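You operate a simulated robot arm through the tools that you are given. There is no shell and no other tool. Be economical: measure what you need, move in short steps, check, and stop when the job is done.

You run a simulated robot arm. Do the job below in one go: nothing can be reset, and whatever is moved stays where it is left.

TASK
Lift the tape measure off the plaster, wet the sponge and wipe the tool box lid clean.
Fine: tape to the latch end; purple sponge, wetted on the pad tray, put back; tray, latch, drawers and other tape stay.

The check looks at the end state, three seconds after you hand in, the way a careful person would. Anything else that was tipped, shoved, dropped, spilled or broken makes it a failure. Lids that push on must go on centred and level and be pressed home; caps that screw on are set level and turned clockwise until they are tight.

THE ROBOT
A 7-joint arm with a two-finger parallel gripper, fixed in place. Base frame: the origin is at the foot of the arm, x ahead of it, y to its left, z up. Readings come in mm, degrees, newtons and seconds.
With the tool pointing down near the work surface it reaches from about 280 to 500 mm from the base axis. Its first joint turns from -66.0 to 66.0 degrees. Payload 1.57 kg.
The TCP is the grasp point between the finger pads, 30 mm short of the fingertips. In the tool frame z runs along the fingers and y along their closing line. The gripper opens to 110 mm. The fingers are 24 mm wide and 12 mm thick; the gripper's body (48 by 112 mm) begins 78 mm behind the TCP.
Orientation is that of the tool frame in the base frame, as a unit quaternion [w, x, y, z]. With the fingers straight down and closing along the base's y, the tool's x points along the base's -x, its y along +y and its z along -z.

THE INTERFACE
- The arm moves only by the tool servo_tool. Its argument "increments" is a list of rows, each a list of 7 numbers: the shift along the tool's x, y, z in units of 40 mm (1.0 is 40 mm), then the turn, a rotation vector about the tool's x, y, z in units of 4 degrees (1.0 is 4 degrees), then the opening in per cent of the stroke, from 0 (shut) to 100 (fully open). In form: [[x, y, z, ax, ay, az, gripper], ...]. A call has 1 to 20 rows; each row shifts and turns the commanded pose from where the row before left it, along the tool's axes as they then stand. A call with a number of a shift or a turn outside -1 to 1 is refused whole. Rows are played at 5 a second. More than 50 mm and 8.6 degrees between two rows, or a gripper value outside its range, and nothing of the call is played. A pose out of reach is approached as far as the arm can. The call stops where the force on the tool passes 90 N (or 10 N more than at its start, if that is more) or the arm is blocked; 0.2 s more then pass. The fingers move at their own pace (about 108 mm/s each) and stop on an object; they squeeze with about 37 N. The grip force told is the motor's: it shows also when the fingers shut on nothing. Time passes only in rows, and 0.2 s behind the last, so rows that do not move let the fingers close. The reply holds the time, the measured pose of the TCP, the force on the tool along the base axes, the opening and the grip force, in the units named above and with some noise, and new pictures: "views" is both (left out), scene, wrist or none.
- Cameras (640 x 400 px; columns grow to the right, rows downward): "scene" is fixed at [166.4, -412.4, 1378.5]; the picture's right is [0.65, -0.76, 0.00], its down [-0.60, -0.52, -0.61] and it looks along [0.46, 0.39, -0.80] (base axes); focal length 271 px, centre (320, 200). "wrist" rides on the gripper at [70, 16, -141] in the tool frame; the picture's right is [-0.23, 0.97, 0.00], its down [-0.86, -0.20, -0.48] and it looks along [-0.47, -0.11, 0.88] (tool axes); focal length 222 px, centre (320, 200). There is no depth. A picture from a camera that has moved, and an enlarged one, comes with that camera's place and axes in the base frame and with its lens.
- enlarge(camera, box): a new picture of the part [left, top, right, bottom] of that camera's present view, enlarged. No time passes.
- finish_job(): hands the job in; it is judged then, once.

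Go step by step. Nothing tells you positions but the pictures and the camera data: compare them with the known pose of the tool, close in by small moves and look again before you grip or let go. The budget is 120 turns and 170 pictures, counting those below and the enlarged ones. Unless the task says otherwise, let go and move clear before handing in, and close with one line.

The tools are called as name(argument=value, ...) on one line, values as JSON. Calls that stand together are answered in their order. servo_tool: Moves the arm, as the interface text tells. Its arguments: {"type":"object","properties":{"increments":{"type":"array","items":{"type":"array","items":{"type":"number"}}},"views":{"type":"string","enum":["both","scene","wrist","none"]}},"required":["increments"]} The other tools are called the same way: enlarge (camera, box) takes an enlarged picture of a part of a camera's view; finish_job () hands the job in.

At the start:

```text
time_s: 0.0
tool_pos: [409.1, 60.5, 1055.9]
tool_rot: [0.0, -0.001, 1.0, 0.001]
ft_force: [1.2, -0.4, -0.3]
width: 110.0
gripper_force: 0.1
```

scene: 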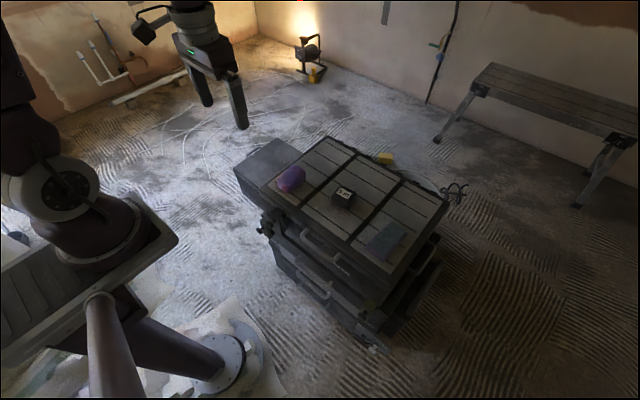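
wrist: 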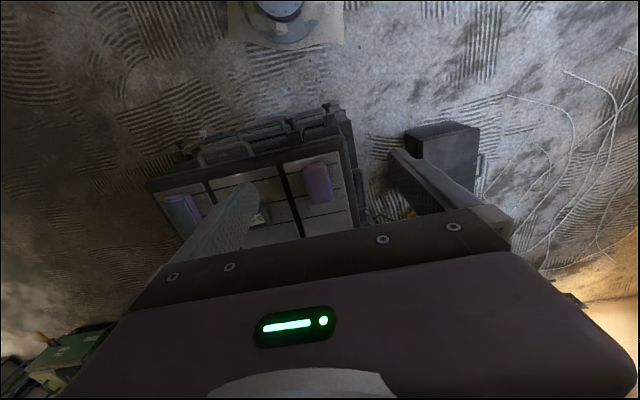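

I see a tool box with a purple sponge, a tape measure and a blue-ish pad on its lid. I will enlarge for details before moving.

enlarge(camera="scene", box=[220, 120, 480, 282])

enlarge(camera="wrist", box=[130, 90, 390, 252])

```text
2.46 times, centred on (350, 201) of scene
camera zoom: at [166.4, -412.4, 1378.5], right [0.65, -0.76, 0.0], down [-0.6, -0.52, -0.61], along [0.46, 0.39, -0.8], focal length 667 px, centre (246, 198)
```

zoom: 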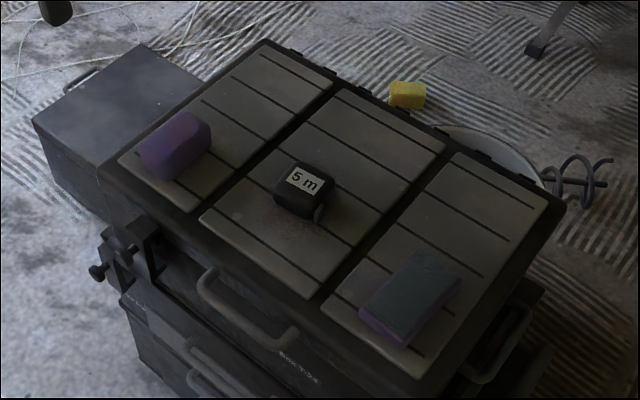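

```text
2.46 times, centred on (260, 171) of wrist
camera zoom: at [339.6, 76.6, 1196.5], right [0.23, 0.97, 0.0], down [0.86, -0.2, 0.48], along [0.47, -0.11, -0.88], focal length 547 px, centre (468, 271)
```

zoom: 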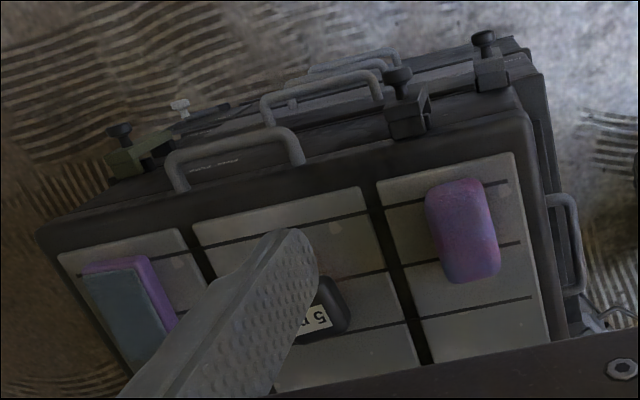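

The wrist view is partly blocked by the fingers. I move sideways and slightly down for a second view to triangulate the lid and identify the items.

servo_tool(increments=[[0, -1, 0.5, 0, 0, 0, 100], [0, -1, 0.5, 0, 0, 0, 100], [0, -1, 0.5, 0, 0, 0, 100], [0, -1, 0.5, 0, 0, 0, 100], [0, 0, 0, 0, 0, 0, 100]])

```text
time_s: 1.2
tool_pos: [407.4, -103.3, 976.4]
tool_rot: [0.0, 0.0, 1.0, 0.0]
ft_force: [0.1, 0.2, 0.0]
width: 110.0
gripper_force: 0.0
camera wrist: at [338.4, -86.4, 1117.3], right [0.23, 0.97, 0.0], down [0.86, -0.2, 0.48], along [0.47, -0.11, -0.88], focal length 222 px, centre (320, 200)
```

scene: 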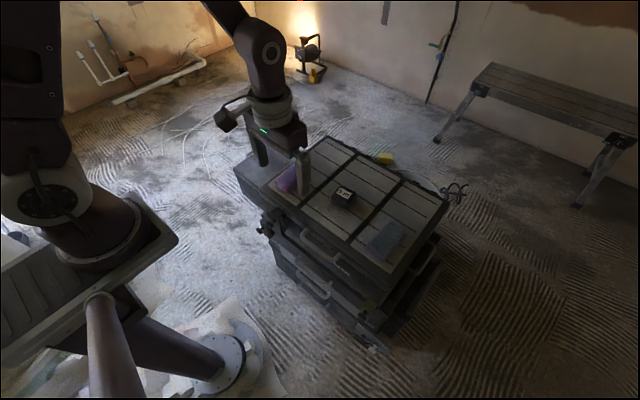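
wrist: 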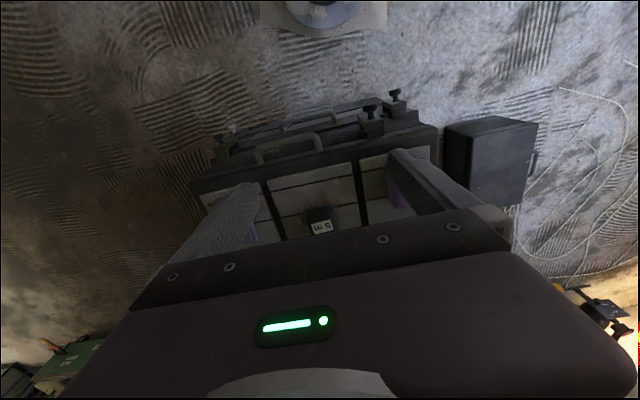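

enlarge(camera="wrist", box=[180, 80, 460, 255])

servo_tool(increments=[[0, -1, 0, 0, 0, 0, 100], [0, -1, 0, 0, 0, 0, 100], [0, -1, 0, 0, 0, 0, 100], [0, -1, 0, 0, 0, 0, 100], [0, 0, 0, 0, 0, 0, 100]])

```text
2.29 times, centred on (320, 168) of wrist
camera zoom: at [338.4, -86.4, 1117.3], right [0.23, 0.97, 0.0], down [0.86, -0.2, 0.48], along [0.47, -0.11, -0.88], focal length 508 px, centre (320, 274)
```

zoom: 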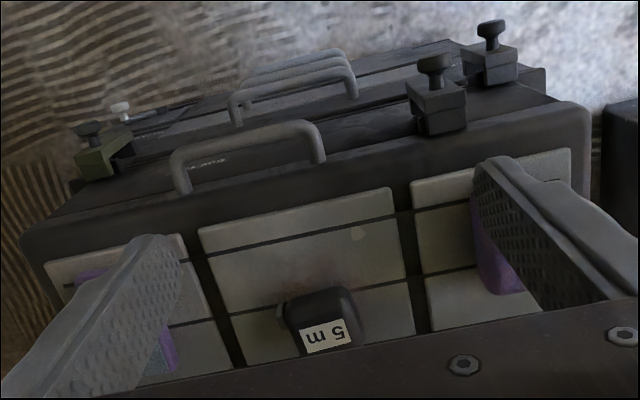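

```text
time_s: 2.4
tool_pos: [410.5, -259.6, 973.2]
tool_rot: [0.0, 0.0, 1.0, 0.0]
ft_force: [0.3, -0.1, -0.7]
width: 110.1
gripper_force: 0.1
camera wrist: at [339.7, -243.8, 1115.1], right [0.23, 0.97, 0.0], down [0.86, -0.2, 0.48], along [0.47, -0.11, -0.88], focal length 222 px, centre (320, 200)
```

scene: 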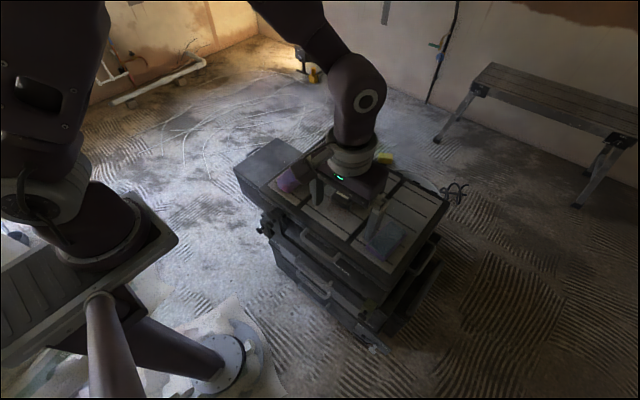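
wrist: 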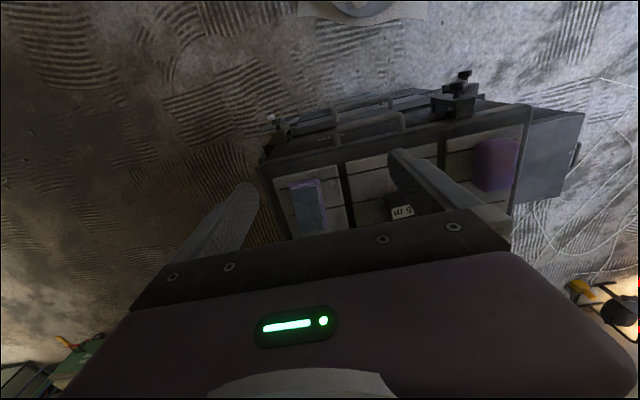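

enlarge(camera="wrist", box=[240, 60, 600, 285])

enlarge(camera="wrist", box=[255, 130, 415, 230])

```text
1.78 times, centred on (420, 172) of wrist
camera zoom: at [339.7, -243.8, 1115.1], right [0.23, 0.97, 0.0], down [0.86, -0.2, 0.48], along [0.47, -0.11, -0.88], focal length 395 px, centre (142, 249)
```

zoom: 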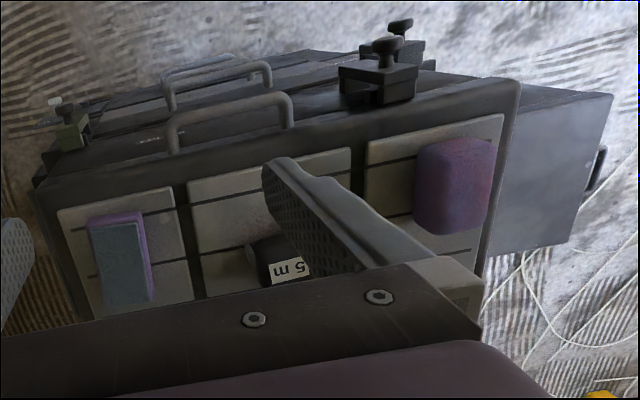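

```text
4.00 times, centred on (335, 180) of wrist
camera zoom: at [339.7, -243.8, 1115.1], right [0.23, 0.97, 0.0], down [0.86, -0.2, 0.48], along [0.47, -0.11, -0.88], focal length 888 px, centre (260, 280)
```

zoom: 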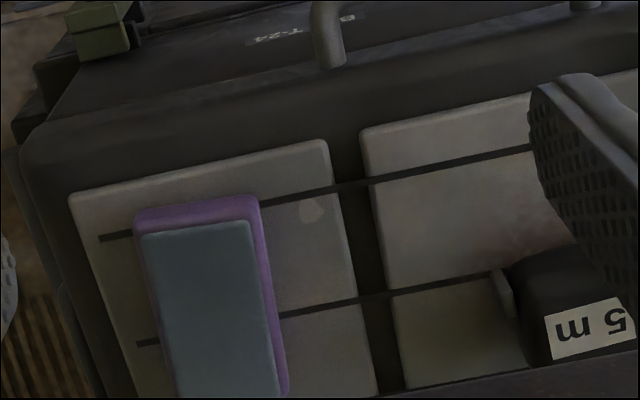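

enlarge(camera="scene", box=[230, 190, 330, 252])

enlarge(camera="scene", box=[330, 210, 470, 360])

enlarge(camera="wrist", box=[250, 70, 400, 164])

```text
6.40 times, centred on (280, 221) of scene
camera zoom: at [166.4, -412.4, 1378.5], right [0.65, -0.76, 0.0], down [-0.6, -0.52, -0.61], along [0.46, 0.39, -0.8], focal length 1733 px, centre (576, 66)
```

zoom: 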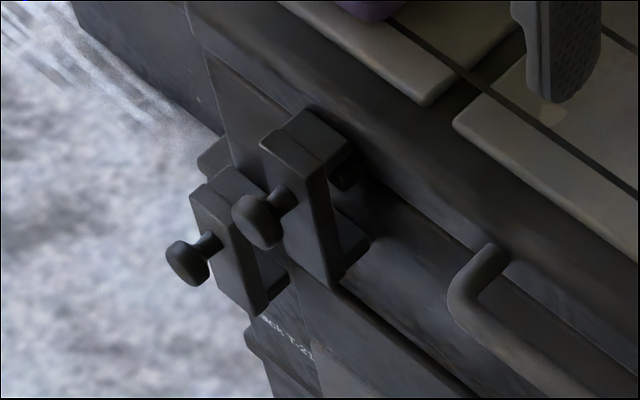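

```text
2.67 times, centred on (400, 285) of scene
camera zoom: at [166.4, -412.4, 1378.5], right [0.65, -0.76, 0.0], down [-0.6, -0.52, -0.61], along [0.46, 0.39, -0.8], focal length 722 px, centre (107, -27)
```

zoom: 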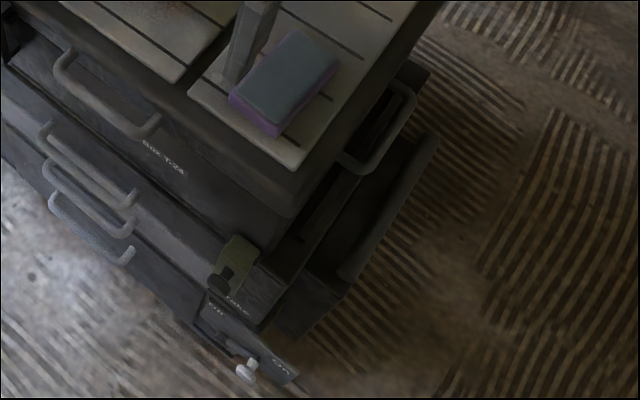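

```text
4.26 times, centred on (325, 117) of wrist
camera zoom: at [339.7, -243.8, 1115.1], right [0.23, 0.97, 0.0], down [0.86, -0.2, 0.48], along [0.47, -0.11, -0.88], focal length 945 px, centre (299, 553)
```

zoom: 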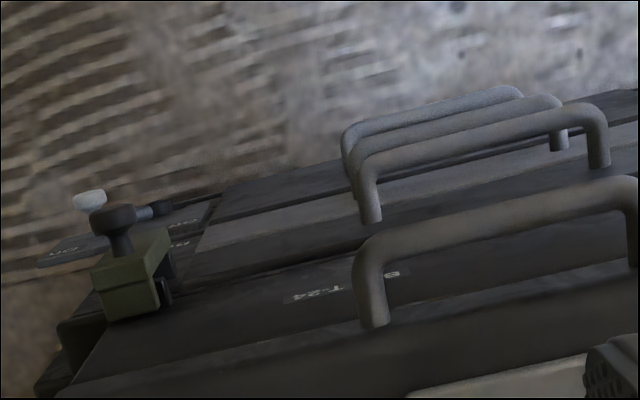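

enlarge(camera="scene", box=[395, 295, 450, 355])

enlarge(camera="scene", box=[360, 140, 480, 215])

enlarge(camera="scene", box=[340, 310, 420, 360])

```text
6.67 times, centred on (422, 325) of scene
camera zoom: at [166.4, -412.4, 1378.5], right [0.65, -0.76, 0.0], down [-0.6, -0.52, -0.61], along [0.46, 0.39, -0.8], focal length 1806 px, centre (-363, -633)
```

zoom: 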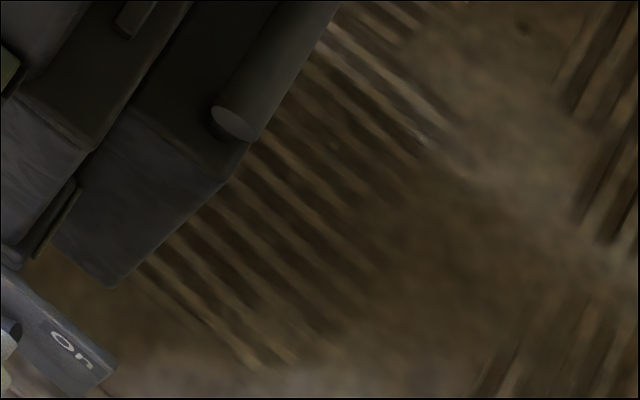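

```text
5.33 times, centred on (420, 178) of scene
camera zoom: at [166.4, -412.4, 1378.5], right [0.65, -0.76, 0.0], down [-0.6, -0.52, -0.61], along [0.46, 0.39, -0.8], focal length 1444 px, centre (-213, 320)
```

zoom: 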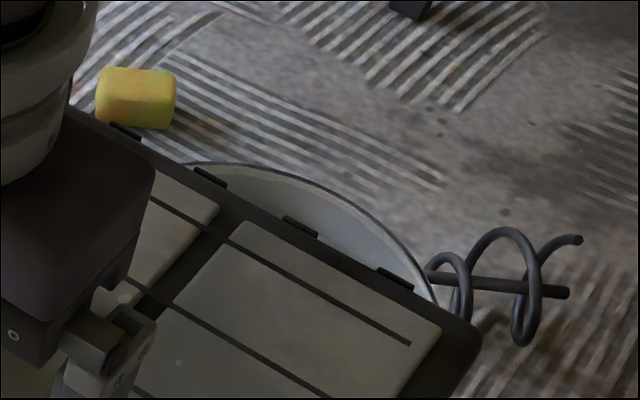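

```text
8.00 times, centred on (380, 335) of scene
camera zoom: at [166.4, -412.4, 1378.5], right [0.65, -0.76, 0.0], down [-0.6, -0.52, -0.61], along [0.46, 0.39, -0.8], focal length 2167 px, centre (-160, -880)
```

zoom: 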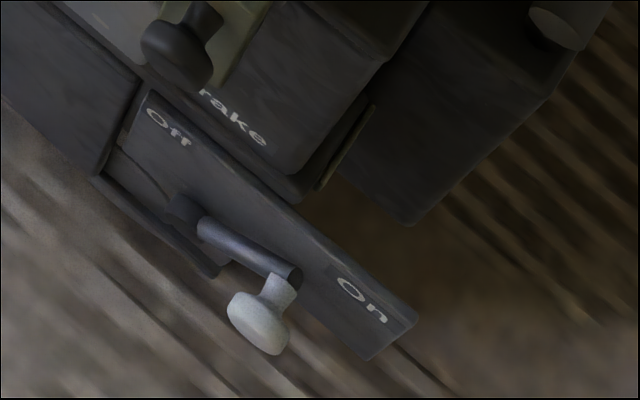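

Two dark clamps sit at the +y end and one olive clamp at the -y end. I tilt the camera back for a more frontal view to tell which is the lid's latch.

servo_tool(increments=[[0.5, 0.5, 0, 0, -1, 0, 100], [0.5, 0.5, 0, 0, -1, 0, 100], [0.5, 0.5, 0, 0, -1, 0, 100], [0.5, 0.5, 0, 0, -1, 0, 100], [0, 0.5, 0, 0, -1, 0, 100], [0, 0.5, 0, 0, -1, 0, 100], [0, 0, 0, 0, -1, 0, 100], [0, 0, 0, 0, -1, 0, 100], [0, 0, 0, 0, 0, 0, 100]])

```text
time_s: 4.4
tool_pos: [404.0, -140.6, 974.1]
tool_rot: [0.274, -0.001, 0.962, 0.0]
ft_force: [-0.4, -0.3, -0.5]
width: 110.1
gripper_force: 0.1
out of reach, approached as far as the arm can: row 6, 7, 8
camera wrist: at [270.9, -124.0, 1056.8], right [0.19, 0.97, 0.12], down [0.47, -0.2, 0.86], along [0.86, -0.11, -0.5], focal length 222 px, centre (320, 200)
```

scene: 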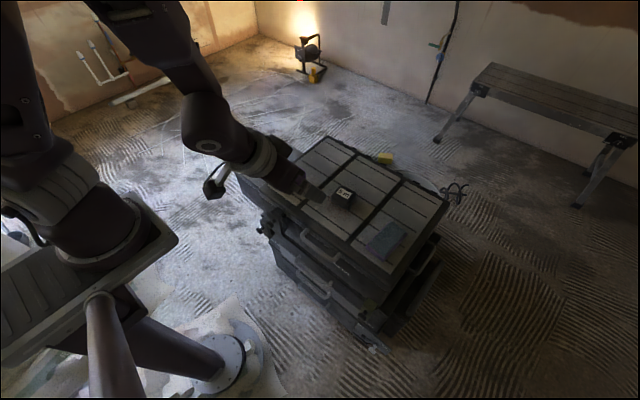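
wrist: 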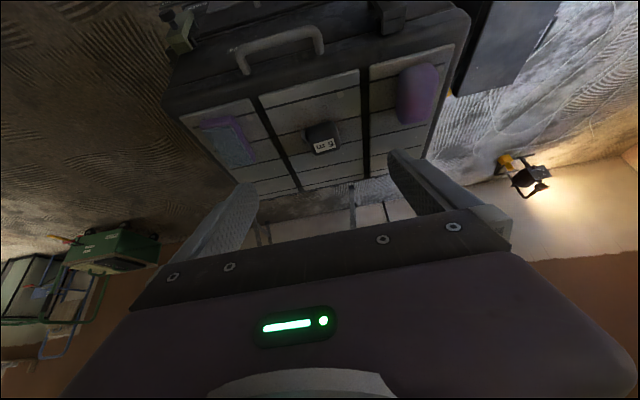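

enlarge(camera="wrist", box=[150, 0, 480, 206])

enlarge(camera="wrist", box=[150, 0, 300, 94])

enlarge(camera="wrist", box=[240, 60, 380, 200])

enlarge(camera="wrist", box=[0, 200, 200, 325])

```text
1.94 times, centred on (315, 103) of wrist
camera zoom: at [270.9, -124.0, 1056.8], right [0.19, 0.97, 0.12], down [0.47, -0.2, 0.86], along [0.86, -0.11, -0.5], focal length 431 px, centre (330, 388)
```

zoom: 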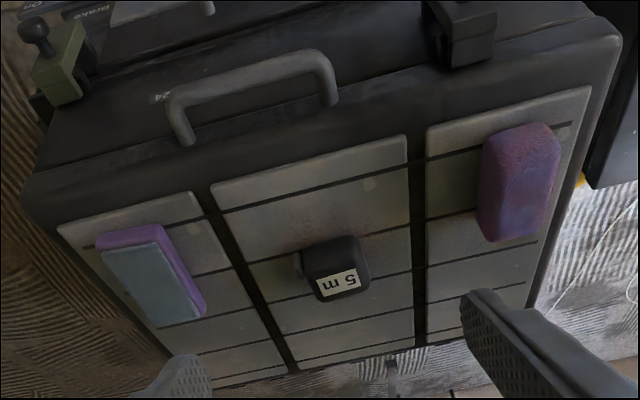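

```text
4.26 times, centred on (225, 47) of wrist
camera zoom: at [270.9, -124.0, 1056.8], right [0.19, 0.97, 0.12], down [0.47, -0.2, 0.86], along [0.86, -0.11, -0.5], focal length 945 px, centre (724, 851)
```

zoom: 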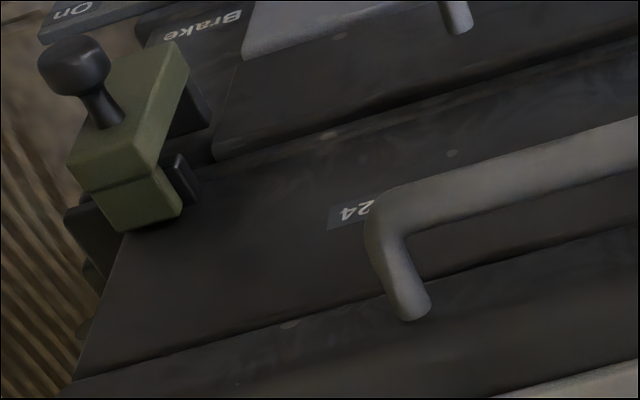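

```text
2.86 times, centred on (310, 130) of wrist
camera zoom: at [270.9, -124.0, 1056.8], right [0.19, 0.97, 0.12], down [0.47, -0.2, 0.86], along [0.86, -0.11, -0.5], focal length 635 px, centre (349, 400)
```

zoom: 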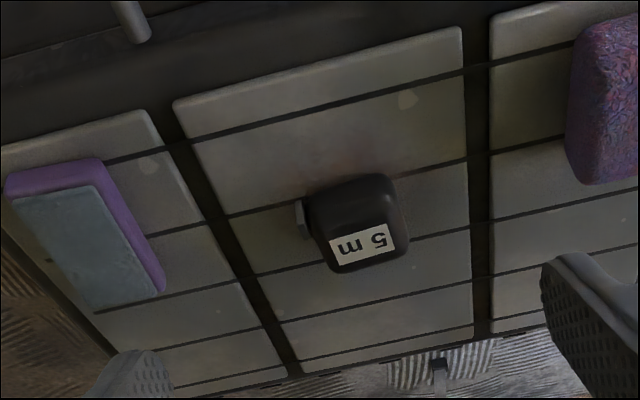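

```text
3.20 times, centred on (100, 262) of wrist
camera zoom: at [270.9, -124.0, 1056.8], right [0.19, 0.97, 0.12], down [0.47, -0.2, 0.86], along [0.86, -0.11, -0.5], focal length 711 px, centre (1024, 0)
```

zoom: 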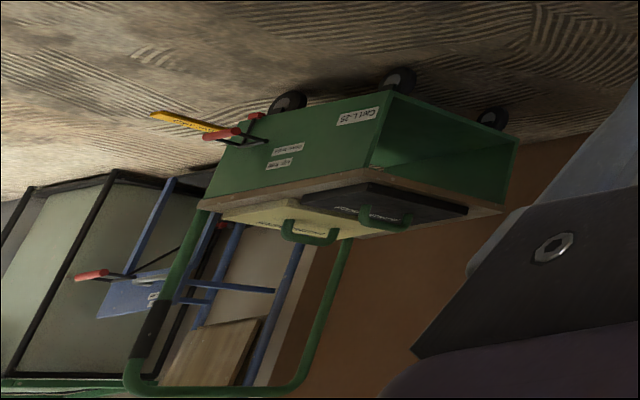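

The lid's upper dark clamp seems to belong to the lid and the olive one to a lower tier. I take a closer look from above the front edge.

servo_tool(increments=[[0, 0.5, 0, 0, 1, 0, 100], [0, 0.5, 0, 0, 1, 0, 100], [0, 0.5, 0, 0, 1, 0, 100], [0, 0.5, 0, 0, 1, 0, 100], [0, 0.5, 0, 0, 1, 0, 100], [0, 0.25, 0, 0, 1, 0, 100], [0, 0, 0, 0, 1, 0, 100], [0, 0, 0, 0, 1, 0, 100], [0, 0, 0, 0, 1, 0, 100], [0, 0, 0, 0, 1, 0, 100], [0, 0, 0, 0, 1, 0, 100], [0, 0, 0, 0, 0, 0, 100]], views="wrist")

```text
time_s: 7.0
tool_pos: [404.5, -29.3, 975.8]
tool_rot: [-0.106, -0.001, 0.994, 0.0]
ft_force: [-0.7, -0.6, -0.4]
width: 109.9
gripper_force: 0.1
camera wrist: at [365.7, -13.0, 1127.6], right [0.22, 0.97, -0.05], down [0.94, -0.2, 0.29], along [0.27, -0.11, -0.96], focal length 222 px, centre (320, 200)
```

wrist: 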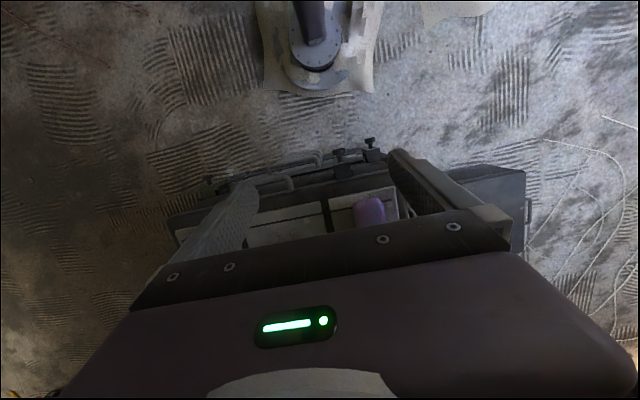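

enlarge(camera="wrist", box=[300, 120, 420, 220])

enlarge(camera="wrist", box=[190, 140, 350, 240])

```text
4.00 times, centred on (360, 170) of wrist
camera zoom: at [365.7, -13.0, 1127.6], right [0.22, 0.97, -0.05], down [0.94, -0.2, 0.29], along [0.27, -0.11, -0.96], focal length 888 px, centre (160, 320)
```

zoom: 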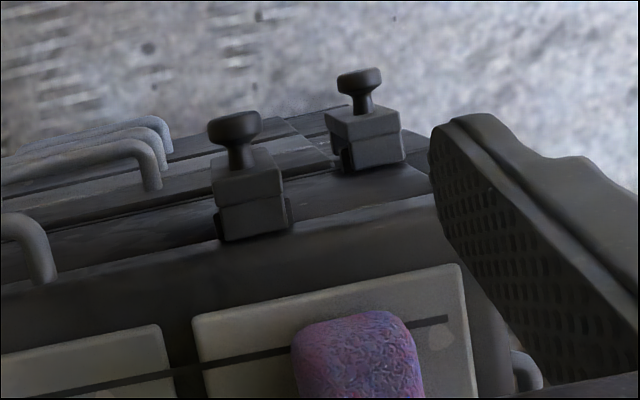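

```text
4.00 times, centred on (270, 190) of wrist
camera zoom: at [365.7, -13.0, 1127.6], right [0.22, 0.97, -0.05], down [0.94, -0.2, 0.29], along [0.27, -0.11, -0.96], focal length 888 px, centre (520, 240)
```

zoom: 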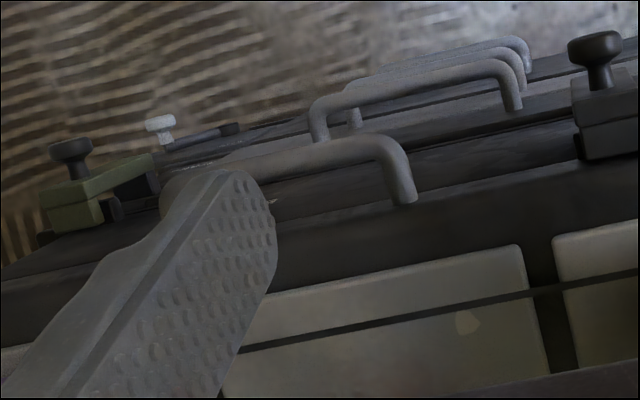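

The lid panels lie at z ≈ 705, x 491–792; the tape is near (590, -143). I straighten the tool and test reach above the tape.

servo_tool(increments=[[0, -0.5, 0, 0, -1, 0, 100], [0, -0.5, 0, 0, -1, 0, 100], [0, -0.5, 0, 0, -1, 0, 100], [-1, -0.5, 0, 0, 0, 0, 100], [-1, -0.5, 0, 0, 0, 0, 100], [-0.8, -0.2, 0, 0, 0, 0, 100], [0, 0, 0, 0, 0, 0, 100], [0, 0, 0, 0, 0, 0, 100]])

```text
time_s: 8.8
tool_pos: [515.8, -138.6, 976.2]
tool_rot: [0.0, 0.0, 1.0, 0.001]
ft_force: [0.5, 0.5, -1.2]
width: 110.0
gripper_force: 0.0
camera wrist: at [445.8, -121.9, 1116.2], right [0.23, 0.97, 0.0], down [0.86, -0.2, 0.48], along [0.47, -0.11, -0.88], focal length 222 px, centre (320, 200)
```

scene: 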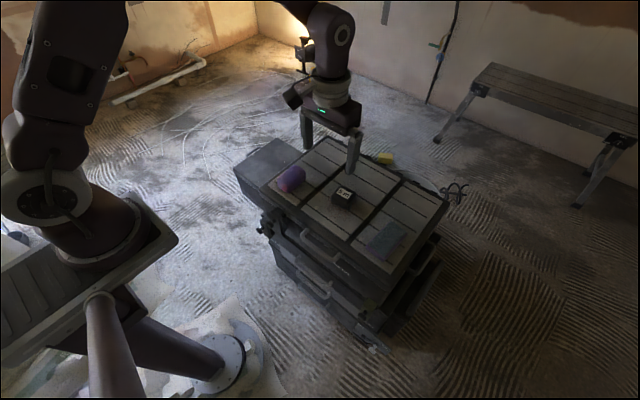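
wrist: 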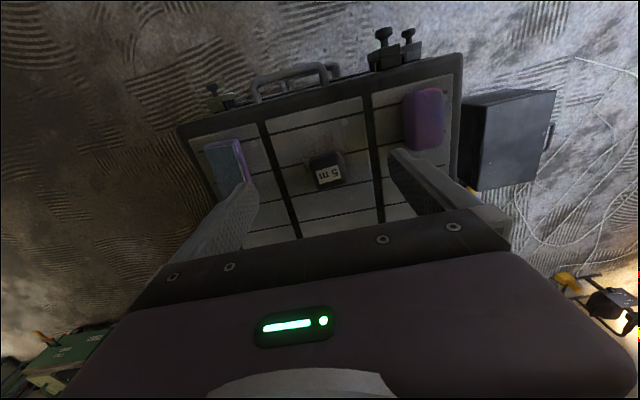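

enlarge(camera="wrist", box=[250, 80, 410, 240])

enlarge(camera="wrist", box=[180, 40, 480, 227])

enlarge(camera="scene", box=[300, 165, 380, 240])

```text
2.50 times, centred on (330, 160) of wrist
camera zoom: at [445.8, -121.9, 1116.2], right [0.23, 0.97, 0.0], down [0.86, -0.2, 0.48], along [0.47, -0.11, -0.88], focal length 555 px, centre (295, 300)
```

zoom: 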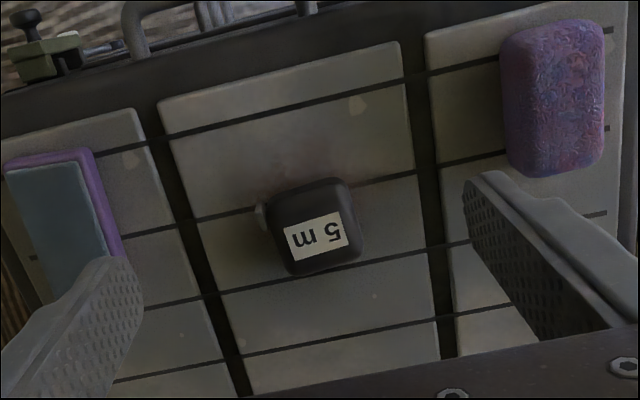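

```text
2.13 times, centred on (330, 134) of wrist
camera zoom: at [445.8, -121.9, 1116.2], right [0.23, 0.97, 0.0], down [0.86, -0.2, 0.48], along [0.47, -0.11, -0.88], focal length 474 px, centre (299, 342)
```

zoom: 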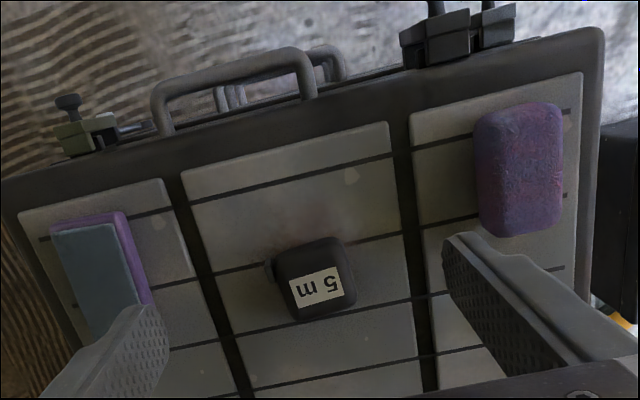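

```text
5.33 times, centred on (340, 202) of scene
camera zoom: at [166.4, -412.4, 1378.5], right [0.65, -0.76, 0.0], down [-0.6, -0.52, -0.61], along [0.46, 0.39, -0.8], focal length 1444 px, centre (213, 187)
```

zoom: 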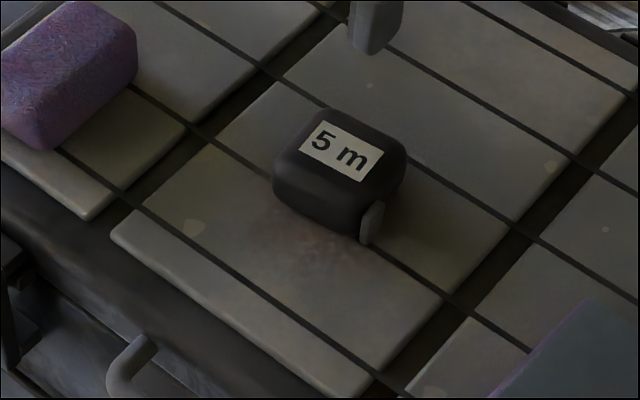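

The smear is near the tape; the lid's own clamp is at the +y (sponge) end, so the tape should go there, behind the sponge. I test the reach above (650, 20).

servo_tool(increments=[[-0.8, 1, 0.5, 0, 0, 0, 100], [-0.8, 1, 0.5, 0, 0, 0, 100], [-0.8, 1, 0.5, 0, 0, 0, 100], [-0.8, 1, 0.5, 0, 0, 0, 100], [0, 0, 0.5, 0, 0, 0, 100], [0, 0, 0, 0, 0, 0, 100]])

```text
refused: row 1 steps farther than a row can; nothing moved
```

servo_tool(increments=[[-0.7, 0.8, 0.4, 0, 0, 0, 100], [-0.7, 0.8, 0.4, 0, 0, 0, 100], [-0.7, 0.8, 0.4, 0, 0, 0, 100], [-0.7, 0.8, 0.4, 0, 0, 0, 100], [-0.5, 0.8, 0.4, 0, 0, 0, 100], [0, 0, 0, 0, 0, 0, 100]])

```text
time_s: 10.2
tool_pos: [648.7, 21.5, 897.1]
tool_rot: [-0.001, 0.0, 1.0, 0.0]
ft_force: [-0.1, -0.6, 0.1]
width: 109.7
gripper_force: 0.1
camera wrist: at [580.0, 37.5, 1038.0], right [0.23, 0.97, 0.0], down [0.86, -0.2, 0.48], along [0.47, -0.11, -0.88], focal length 222 px, centre (320, 200)
```

scene: 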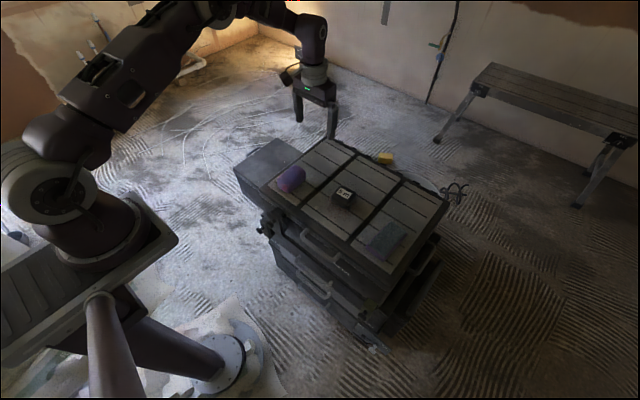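
wrist: 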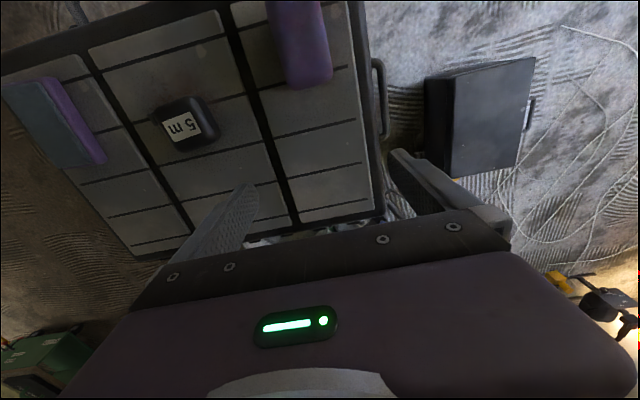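

enlarge(camera="wrist", box=[0, 0, 390, 245])

enlarge(camera="wrist", box=[110, 40, 270, 180])

```text
1.63 times, centred on (195, 122) of wrist
camera zoom: at [580.0, 37.5, 1038.0], right [0.23, 0.97, 0.0], down [0.86, -0.2, 0.48], along [0.47, -0.11, -0.88], focal length 363 px, centre (524, 326)
```

zoom: 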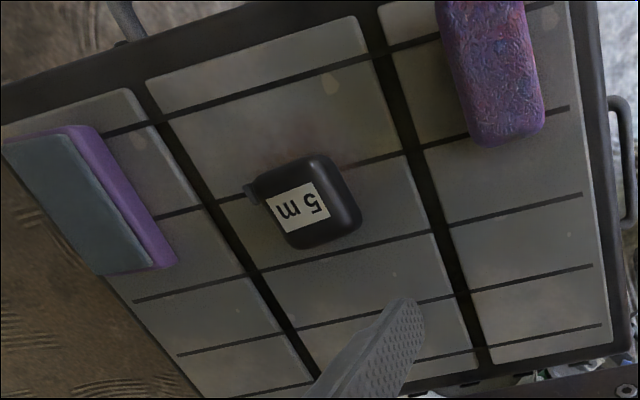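

```text
2.86 times, centred on (190, 110) of wrist
camera zoom: at [580.0, 37.5, 1038.0], right [0.23, 0.97, 0.0], down [0.86, -0.2, 0.48], along [0.47, -0.11, -0.88], focal length 635 px, centre (691, 457)
```

zoom: 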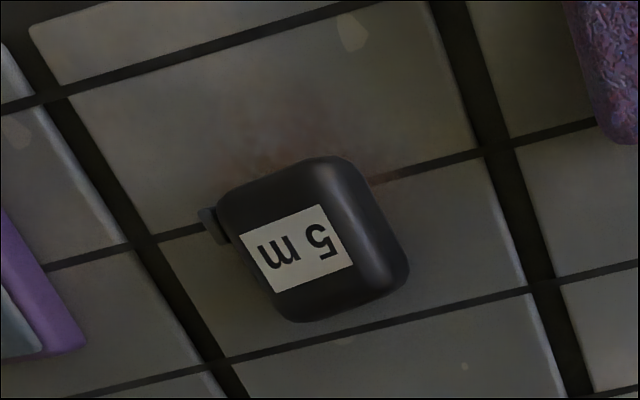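

Reach is fine. The tape's body spans about x 563–620, y -169…-113 with a tab at the near -y corner. I go above it at x≈597 and check.

servo_tool(increments=[[0.3, -0.85, 0.2, 0, 0, 0, 100], [0.3, -0.85, 0.3, 0, 0, 0, 100], [0.3, -0.85, 0.4, 0, 0, 0, 100], [0.3, -0.85, 0.5, 0, 0, 0, 100], [0.1, -0.69, 0.6, 0, 0, 0, 100], [0, 0, 0.6, 0, 0, 0, 100], [0, 0, 0, 0, 0, 0, 100]])

```text
time_s: 11.8
tool_pos: [598.5, -141.1, 791.4]
tool_rot: [0.0, 0.0, 1.0, 0.001]
ft_force: [0.3, 0.5, 0.5]
width: 110.2
gripper_force: 0.1
camera wrist: at [528.4, -125.3, 932.2], right [0.23, 0.97, 0.0], down [0.85, -0.2, 0.48], along [0.47, -0.11, -0.88], focal length 222 px, centre (320, 200)
```

scene: 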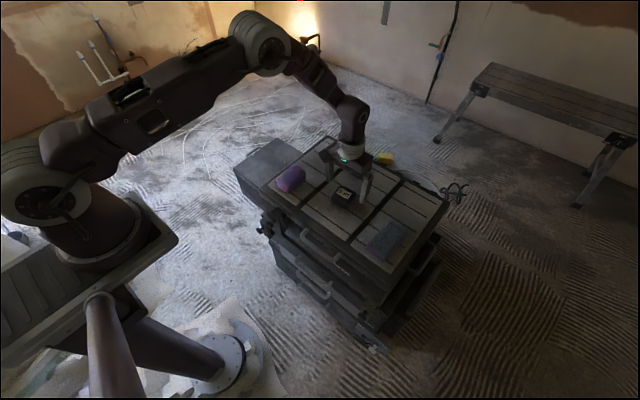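
wrist: 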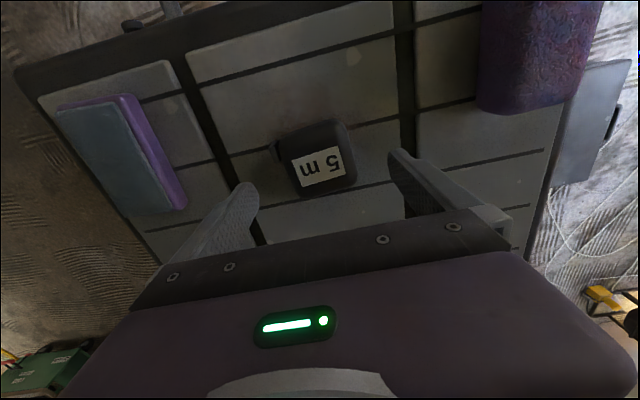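

Aligned; I lower the open fingers around the tape.

servo_tool(increments=[[0, 0, 0.4, 0, 0, 0, 100], [0, 0, 0.4, 0, 0, 0, 100], [0, 0, 0.3, 0, 0, 0, 100], [0, 0, 0, 0, 0, 0, 100]])

```text
time_s: 12.8
tool_pos: [597.4, -141.8, 746.9]
tool_rot: [0.0, 0.0, 1.0, 0.0]
ft_force: [-5.5, 0.1, 14.7]
width: 110.0
gripper_force: 0.0
camera wrist: at [527.2, -124.9, 888.8], right [0.23, 0.97, 0.0], down [0.85, -0.2, 0.48], along [0.47, -0.11, -0.88], focal length 222 px, centre (320, 200)
```

scene: 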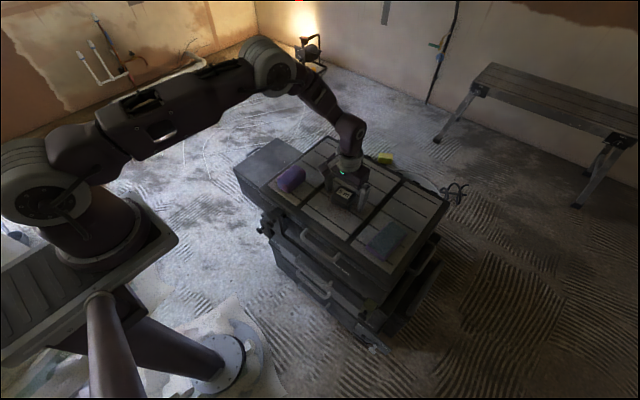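
wrist: 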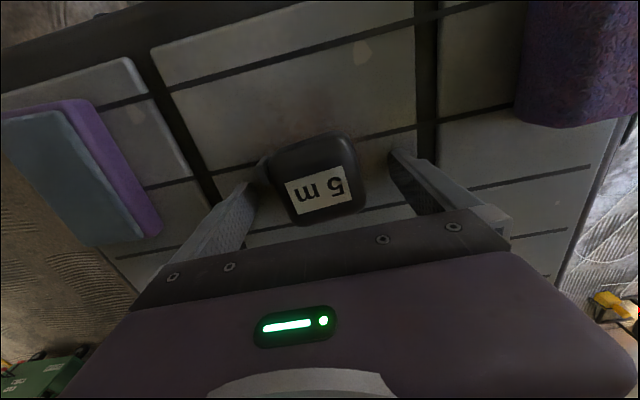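

The fingertips touch the lid at about z 717. I raise slightly and close on the tape.

servo_tool(increments=[[0, 0, -0.15, 0, 0, 0, 100], [0, 0, 0, 0, 0, 0, 70], [0, 0, 0, 0, 0, 0, 40], [0, 0, 0, 0, 0, 0, 20], [0, 0, 0, 0, 0, 0, 20], [0, 0, 0, 0, 0, 0, 20]])

```text
time_s: 14.2
tool_pos: [595.9, -140.5, 753.6]
tool_rot: [-0.001, 0.0, 1.0, 0.0]
ft_force: [0.4, -0.4, -0.4]
width: 62.2
gripper_force: 37.0
camera wrist: at [525.8, -125.0, 894.3], right [0.23, 0.97, 0.0], down [0.86, -0.2, 0.48], along [0.47, -0.11, -0.88], focal length 222 px, centre (320, 200)
```

scene: 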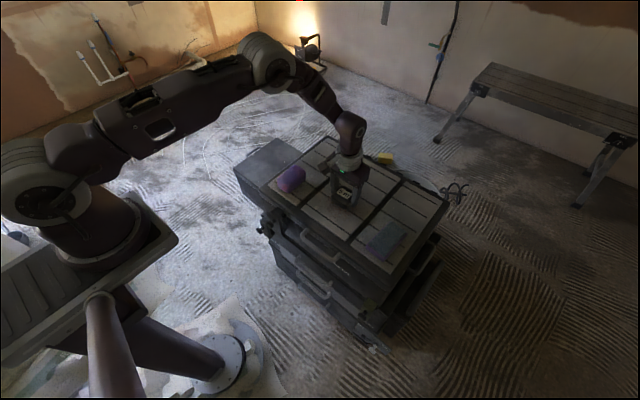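
wrist: 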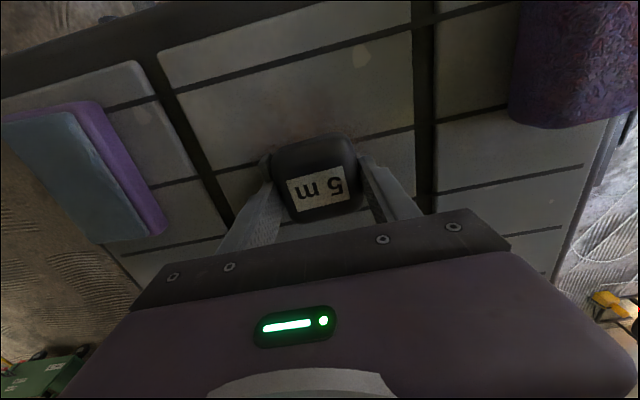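

Gripped at 62 mm. I lift the tape straight up and look.

servo_tool(increments=[[0, 0, -0.5, 0, 0, 0, 20], [0, 0, -1, 0, 0, 0, 20], [0, 0, -1, 0, 0, 0, 20], [0, 0.7, -0.2, 0, 0, 0, 20], [0, 0.7, 0, 0, 0, 0, 20], [0, 0.7, 0, 0, 0, 0, 20], [0, 0, 0, 0, 0, 0, 20]])

enlarge(camera="scene", box=[260, 130, 420, 250])

```text
time_s: 15.8
tool_pos: [595.4, -55.8, 860.1]
tool_rot: [0.0, 0.0, 1.0, 0.0]
ft_force: [0.5, 0.7, 0.1]
width: 22.0
gripper_force: 0.1
camera wrist: at [526.2, -40.5, 1000.6], right [0.23, 0.97, 0.0], down [0.85, -0.2, 0.48], along [0.47, -0.11, -0.88], focal length 222 px, centre (320, 200)
```

scene: 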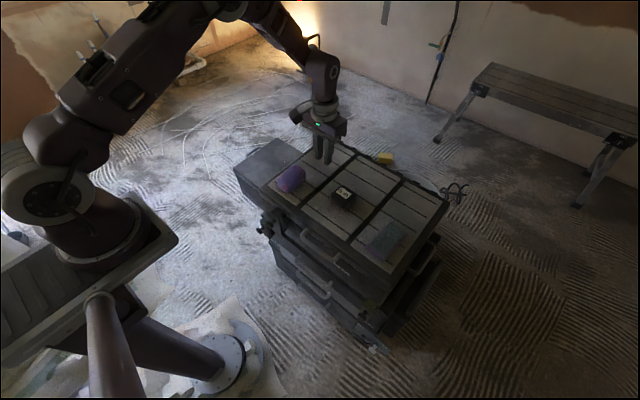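
wrist: 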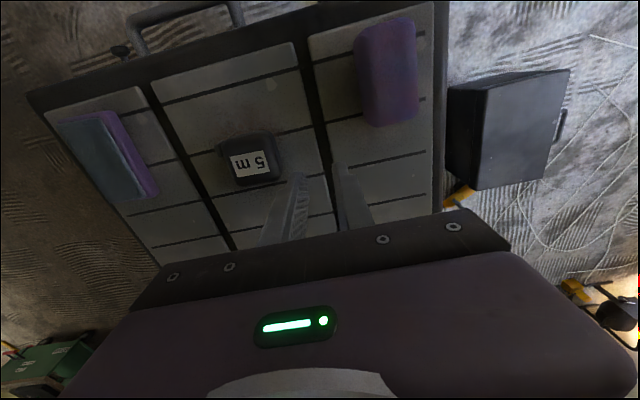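

```text
3.33 times, centred on (340, 190) of scene
camera zoom: at [166.4, -412.4, 1378.5], right [0.65, -0.76, 0.0], down [-0.6, -0.52, -0.61], along [0.46, 0.39, -0.8], focal length 903 px, centre (253, 233)
```

zoom: 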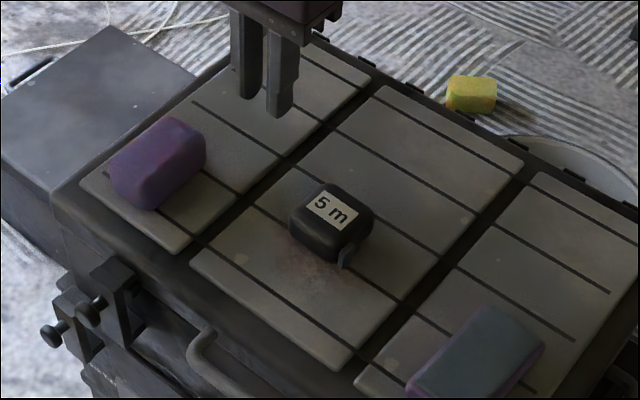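

The tape slipped out of the pads since the grip was high on its rounded sides; it still sits in place. I go back and grip lower.

servo_tool(increments=[[0, -0.7, 0, 0, 0, 0, 100], [0, -0.7, 0, 0, 0, 0, 100], [-0.1, -0.72, 0.5, 0, 0, 0, 100], [0, 0, 0.8, 0, 0, 0, 100], [0, 0, 0.7, 0, 0, 0, 100], [0, 0, 0.5, 0, 0, 0, 100], [0, 0, 0, 0, 0, 0, 100]], views="wrist")

enlarge(camera="wrist", box=[200, 90, 440, 240])

enlarge(camera="scene", box=[300, 155, 400, 218])

```text
time_s: 17.4
tool_pos: [600.5, -143.6, 761.7]
tool_rot: [0.0, 0.0, 1.0, 0.001]
ft_force: [0.9, 0.3, 0.2]
width: 110.0
gripper_force: 0.1
camera wrist: at [531.7, -127.7, 902.8], right [0.23, 0.97, 0.0], down [0.85, -0.2, 0.48], along [0.47, -0.11, -0.88], focal length 222 px, centre (320, 200)
```

wrist: 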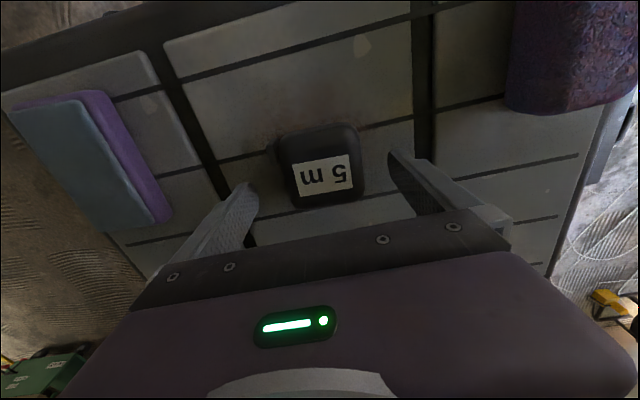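

```text
2.67 times, centred on (320, 165) of wrist
camera zoom: at [531.7, -127.7, 902.8], right [0.23, 0.97, 0.0], down [0.85, -0.2, 0.48], along [0.47, -0.11, -0.88], focal length 592 px, centre (320, 293)
```

zoom: 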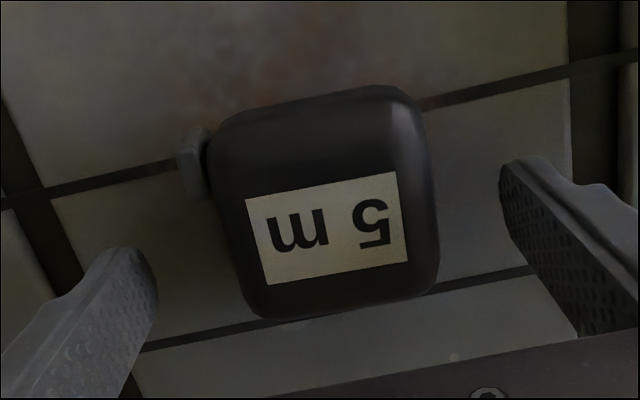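

```text
6.35 times, centred on (350, 186) of scene
camera zoom: at [166.4, -412.4, 1378.5], right [0.65, -0.76, 0.0], down [-0.6, -0.52, -0.61], along [0.46, 0.39, -0.8], focal length 1720 px, centre (130, 286)
```

zoom: 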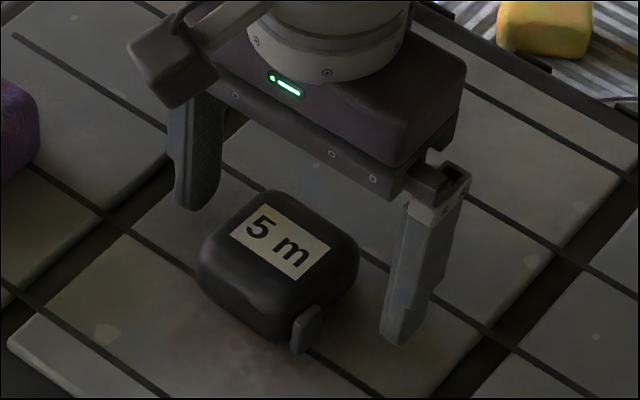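

Good alignment. I descend to just above the lid and close fully.

servo_tool(increments=[[0, 0, 0.2, 0, 0, 0, 100], [0, 0, 0.13, 0, 0, 0, 100], [0, 0, 0, 0, 0, 0, 60], [0, 0, 0, 0, 0, 0, 30], [0, 0, 0, 0, 0, 0, 0], [0, 0, 0, 0, 0, 0, 0], [0, 0, 0, 0, 0, 0, 0]], views="scene")

enlarge(camera="scene", box=[300, 155, 400, 218])

```text
time_s: 19.0
tool_pos: [601.4, -142.6, 750.4]
tool_rot: [-0.001, 0.0, 1.0, 0.0]
ft_force: [-0.4, -0.9, -0.3]
width: 61.9
gripper_force: 36.7
```

scene: 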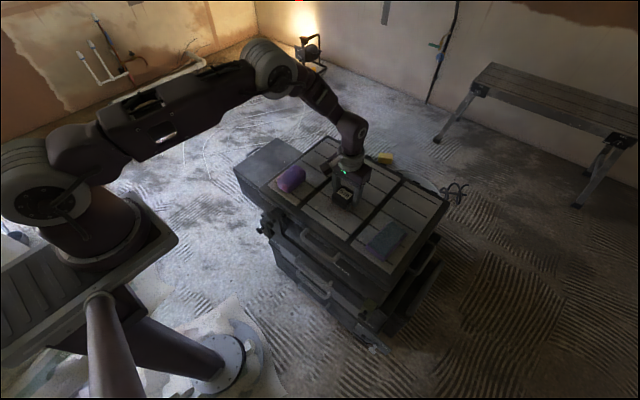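

```text
6.35 times, centred on (350, 186) of scene
camera zoom: at [166.4, -412.4, 1378.5], right [0.65, -0.76, 0.0], down [-0.6, -0.52, -0.61], along [0.46, 0.39, -0.8], focal length 1720 px, centre (130, 286)
```

zoom: 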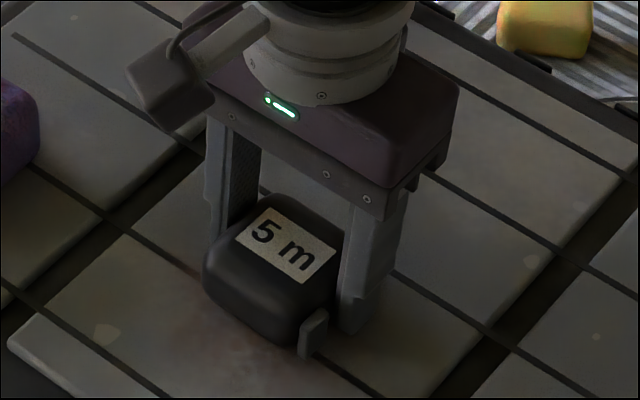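

servo_tool(increments=[[0, 0, -0.15, 0, 0, 0, 0], [0, 0, -0.25, 0, 0, 0, 0], [0, 0, -0.3, 0, 0, 0, 0], [0, 0, 0, 0, 0, 0, 0]], views="wrist")

enlarge(camera="scene", box=[300, 155, 400, 218])

```text
time_s: 20.0
tool_pos: [602.0, -141.6, 776.4]
tool_rot: [0.0, 0.0, 1.0, 0.0]
ft_force: [0.0, -0.2, -0.9]
width: 62.1
gripper_force: 37.8
camera wrist: at [531.3, -126.0, 916.1], right [0.23, 0.97, 0.0], down [0.85, -0.2, 0.48], along [0.47, -0.11, -0.88], focal length 222 px, centre (320, 200)
```

wrist: 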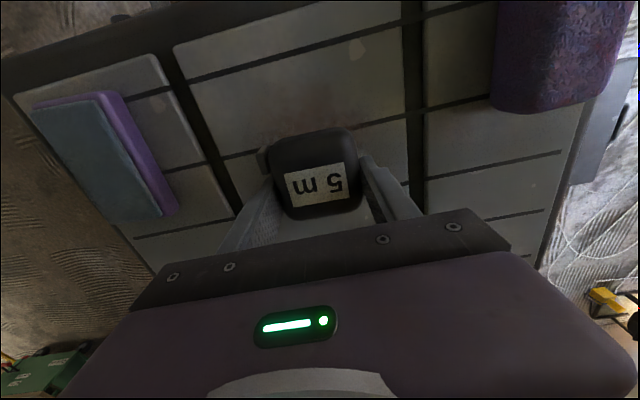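

```text
6.35 times, centred on (350, 186) of scene
camera zoom: at [166.4, -412.4, 1378.5], right [0.65, -0.76, 0.0], down [-0.6, -0.52, -0.61], along [0.46, 0.39, -0.8], focal length 1720 px, centre (130, 286)
```

zoom: 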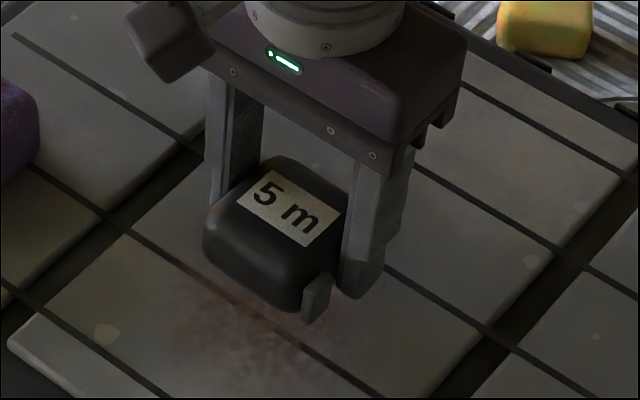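

The tape is held and the smear is visible beneath. I carry it to the +y (latch) end, behind the sponge.

servo_tool(increments=[[0, 0, -0.6, 0, 0, 0, 0], [0, 0, -0.6, 0, 0, 0, 0], [-0.4, 0.8, 0, 0, 0, 0, 0], [-0.4, 0.8, 0, 0, 0, 0, 0], [-0.4, 0.8, 0, 0, 0, 0, 0], [-0.3, 0.8, 0, 0, 0, 0, 0], [-0.2, 0.72, 0, 0, 0, 0, 0], [0, 0, 0.5, 0, 0, 0, 0], [0, 0, 0, 0, 0, 0, 0]])

enlarge(camera="scene", box=[260, 120, 420, 240])

```text
time_s: 22.0
tool_pos: [669.1, 14.5, 802.7]
tool_rot: [0.0, 0.0, 1.0, 0.0]
ft_force: [-0.2, -0.1, -2.4]
width: 61.7
gripper_force: 36.9
camera wrist: at [599.9, 29.6, 944.0], right [0.23, 0.97, 0.0], down [0.86, -0.2, 0.48], along [0.47, -0.11, -0.88], focal length 222 px, centre (320, 200)
```

scene: 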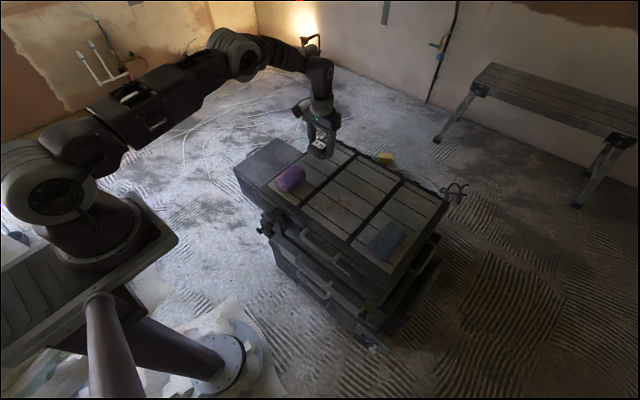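
wrist: 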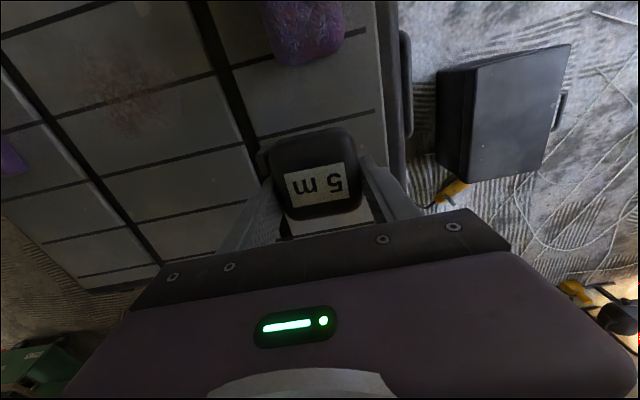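

```text
3.33 times, centred on (340, 180) of scene
camera zoom: at [166.5, -412.4, 1378.5], right [0.65, -0.76, 0.0], down [-0.6, -0.52, -0.61], along [0.46, 0.39, -0.8], focal length 903 px, centre (253, 267)
```

zoom: 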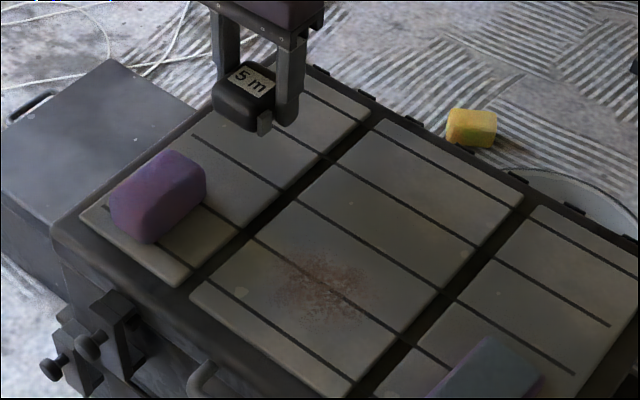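

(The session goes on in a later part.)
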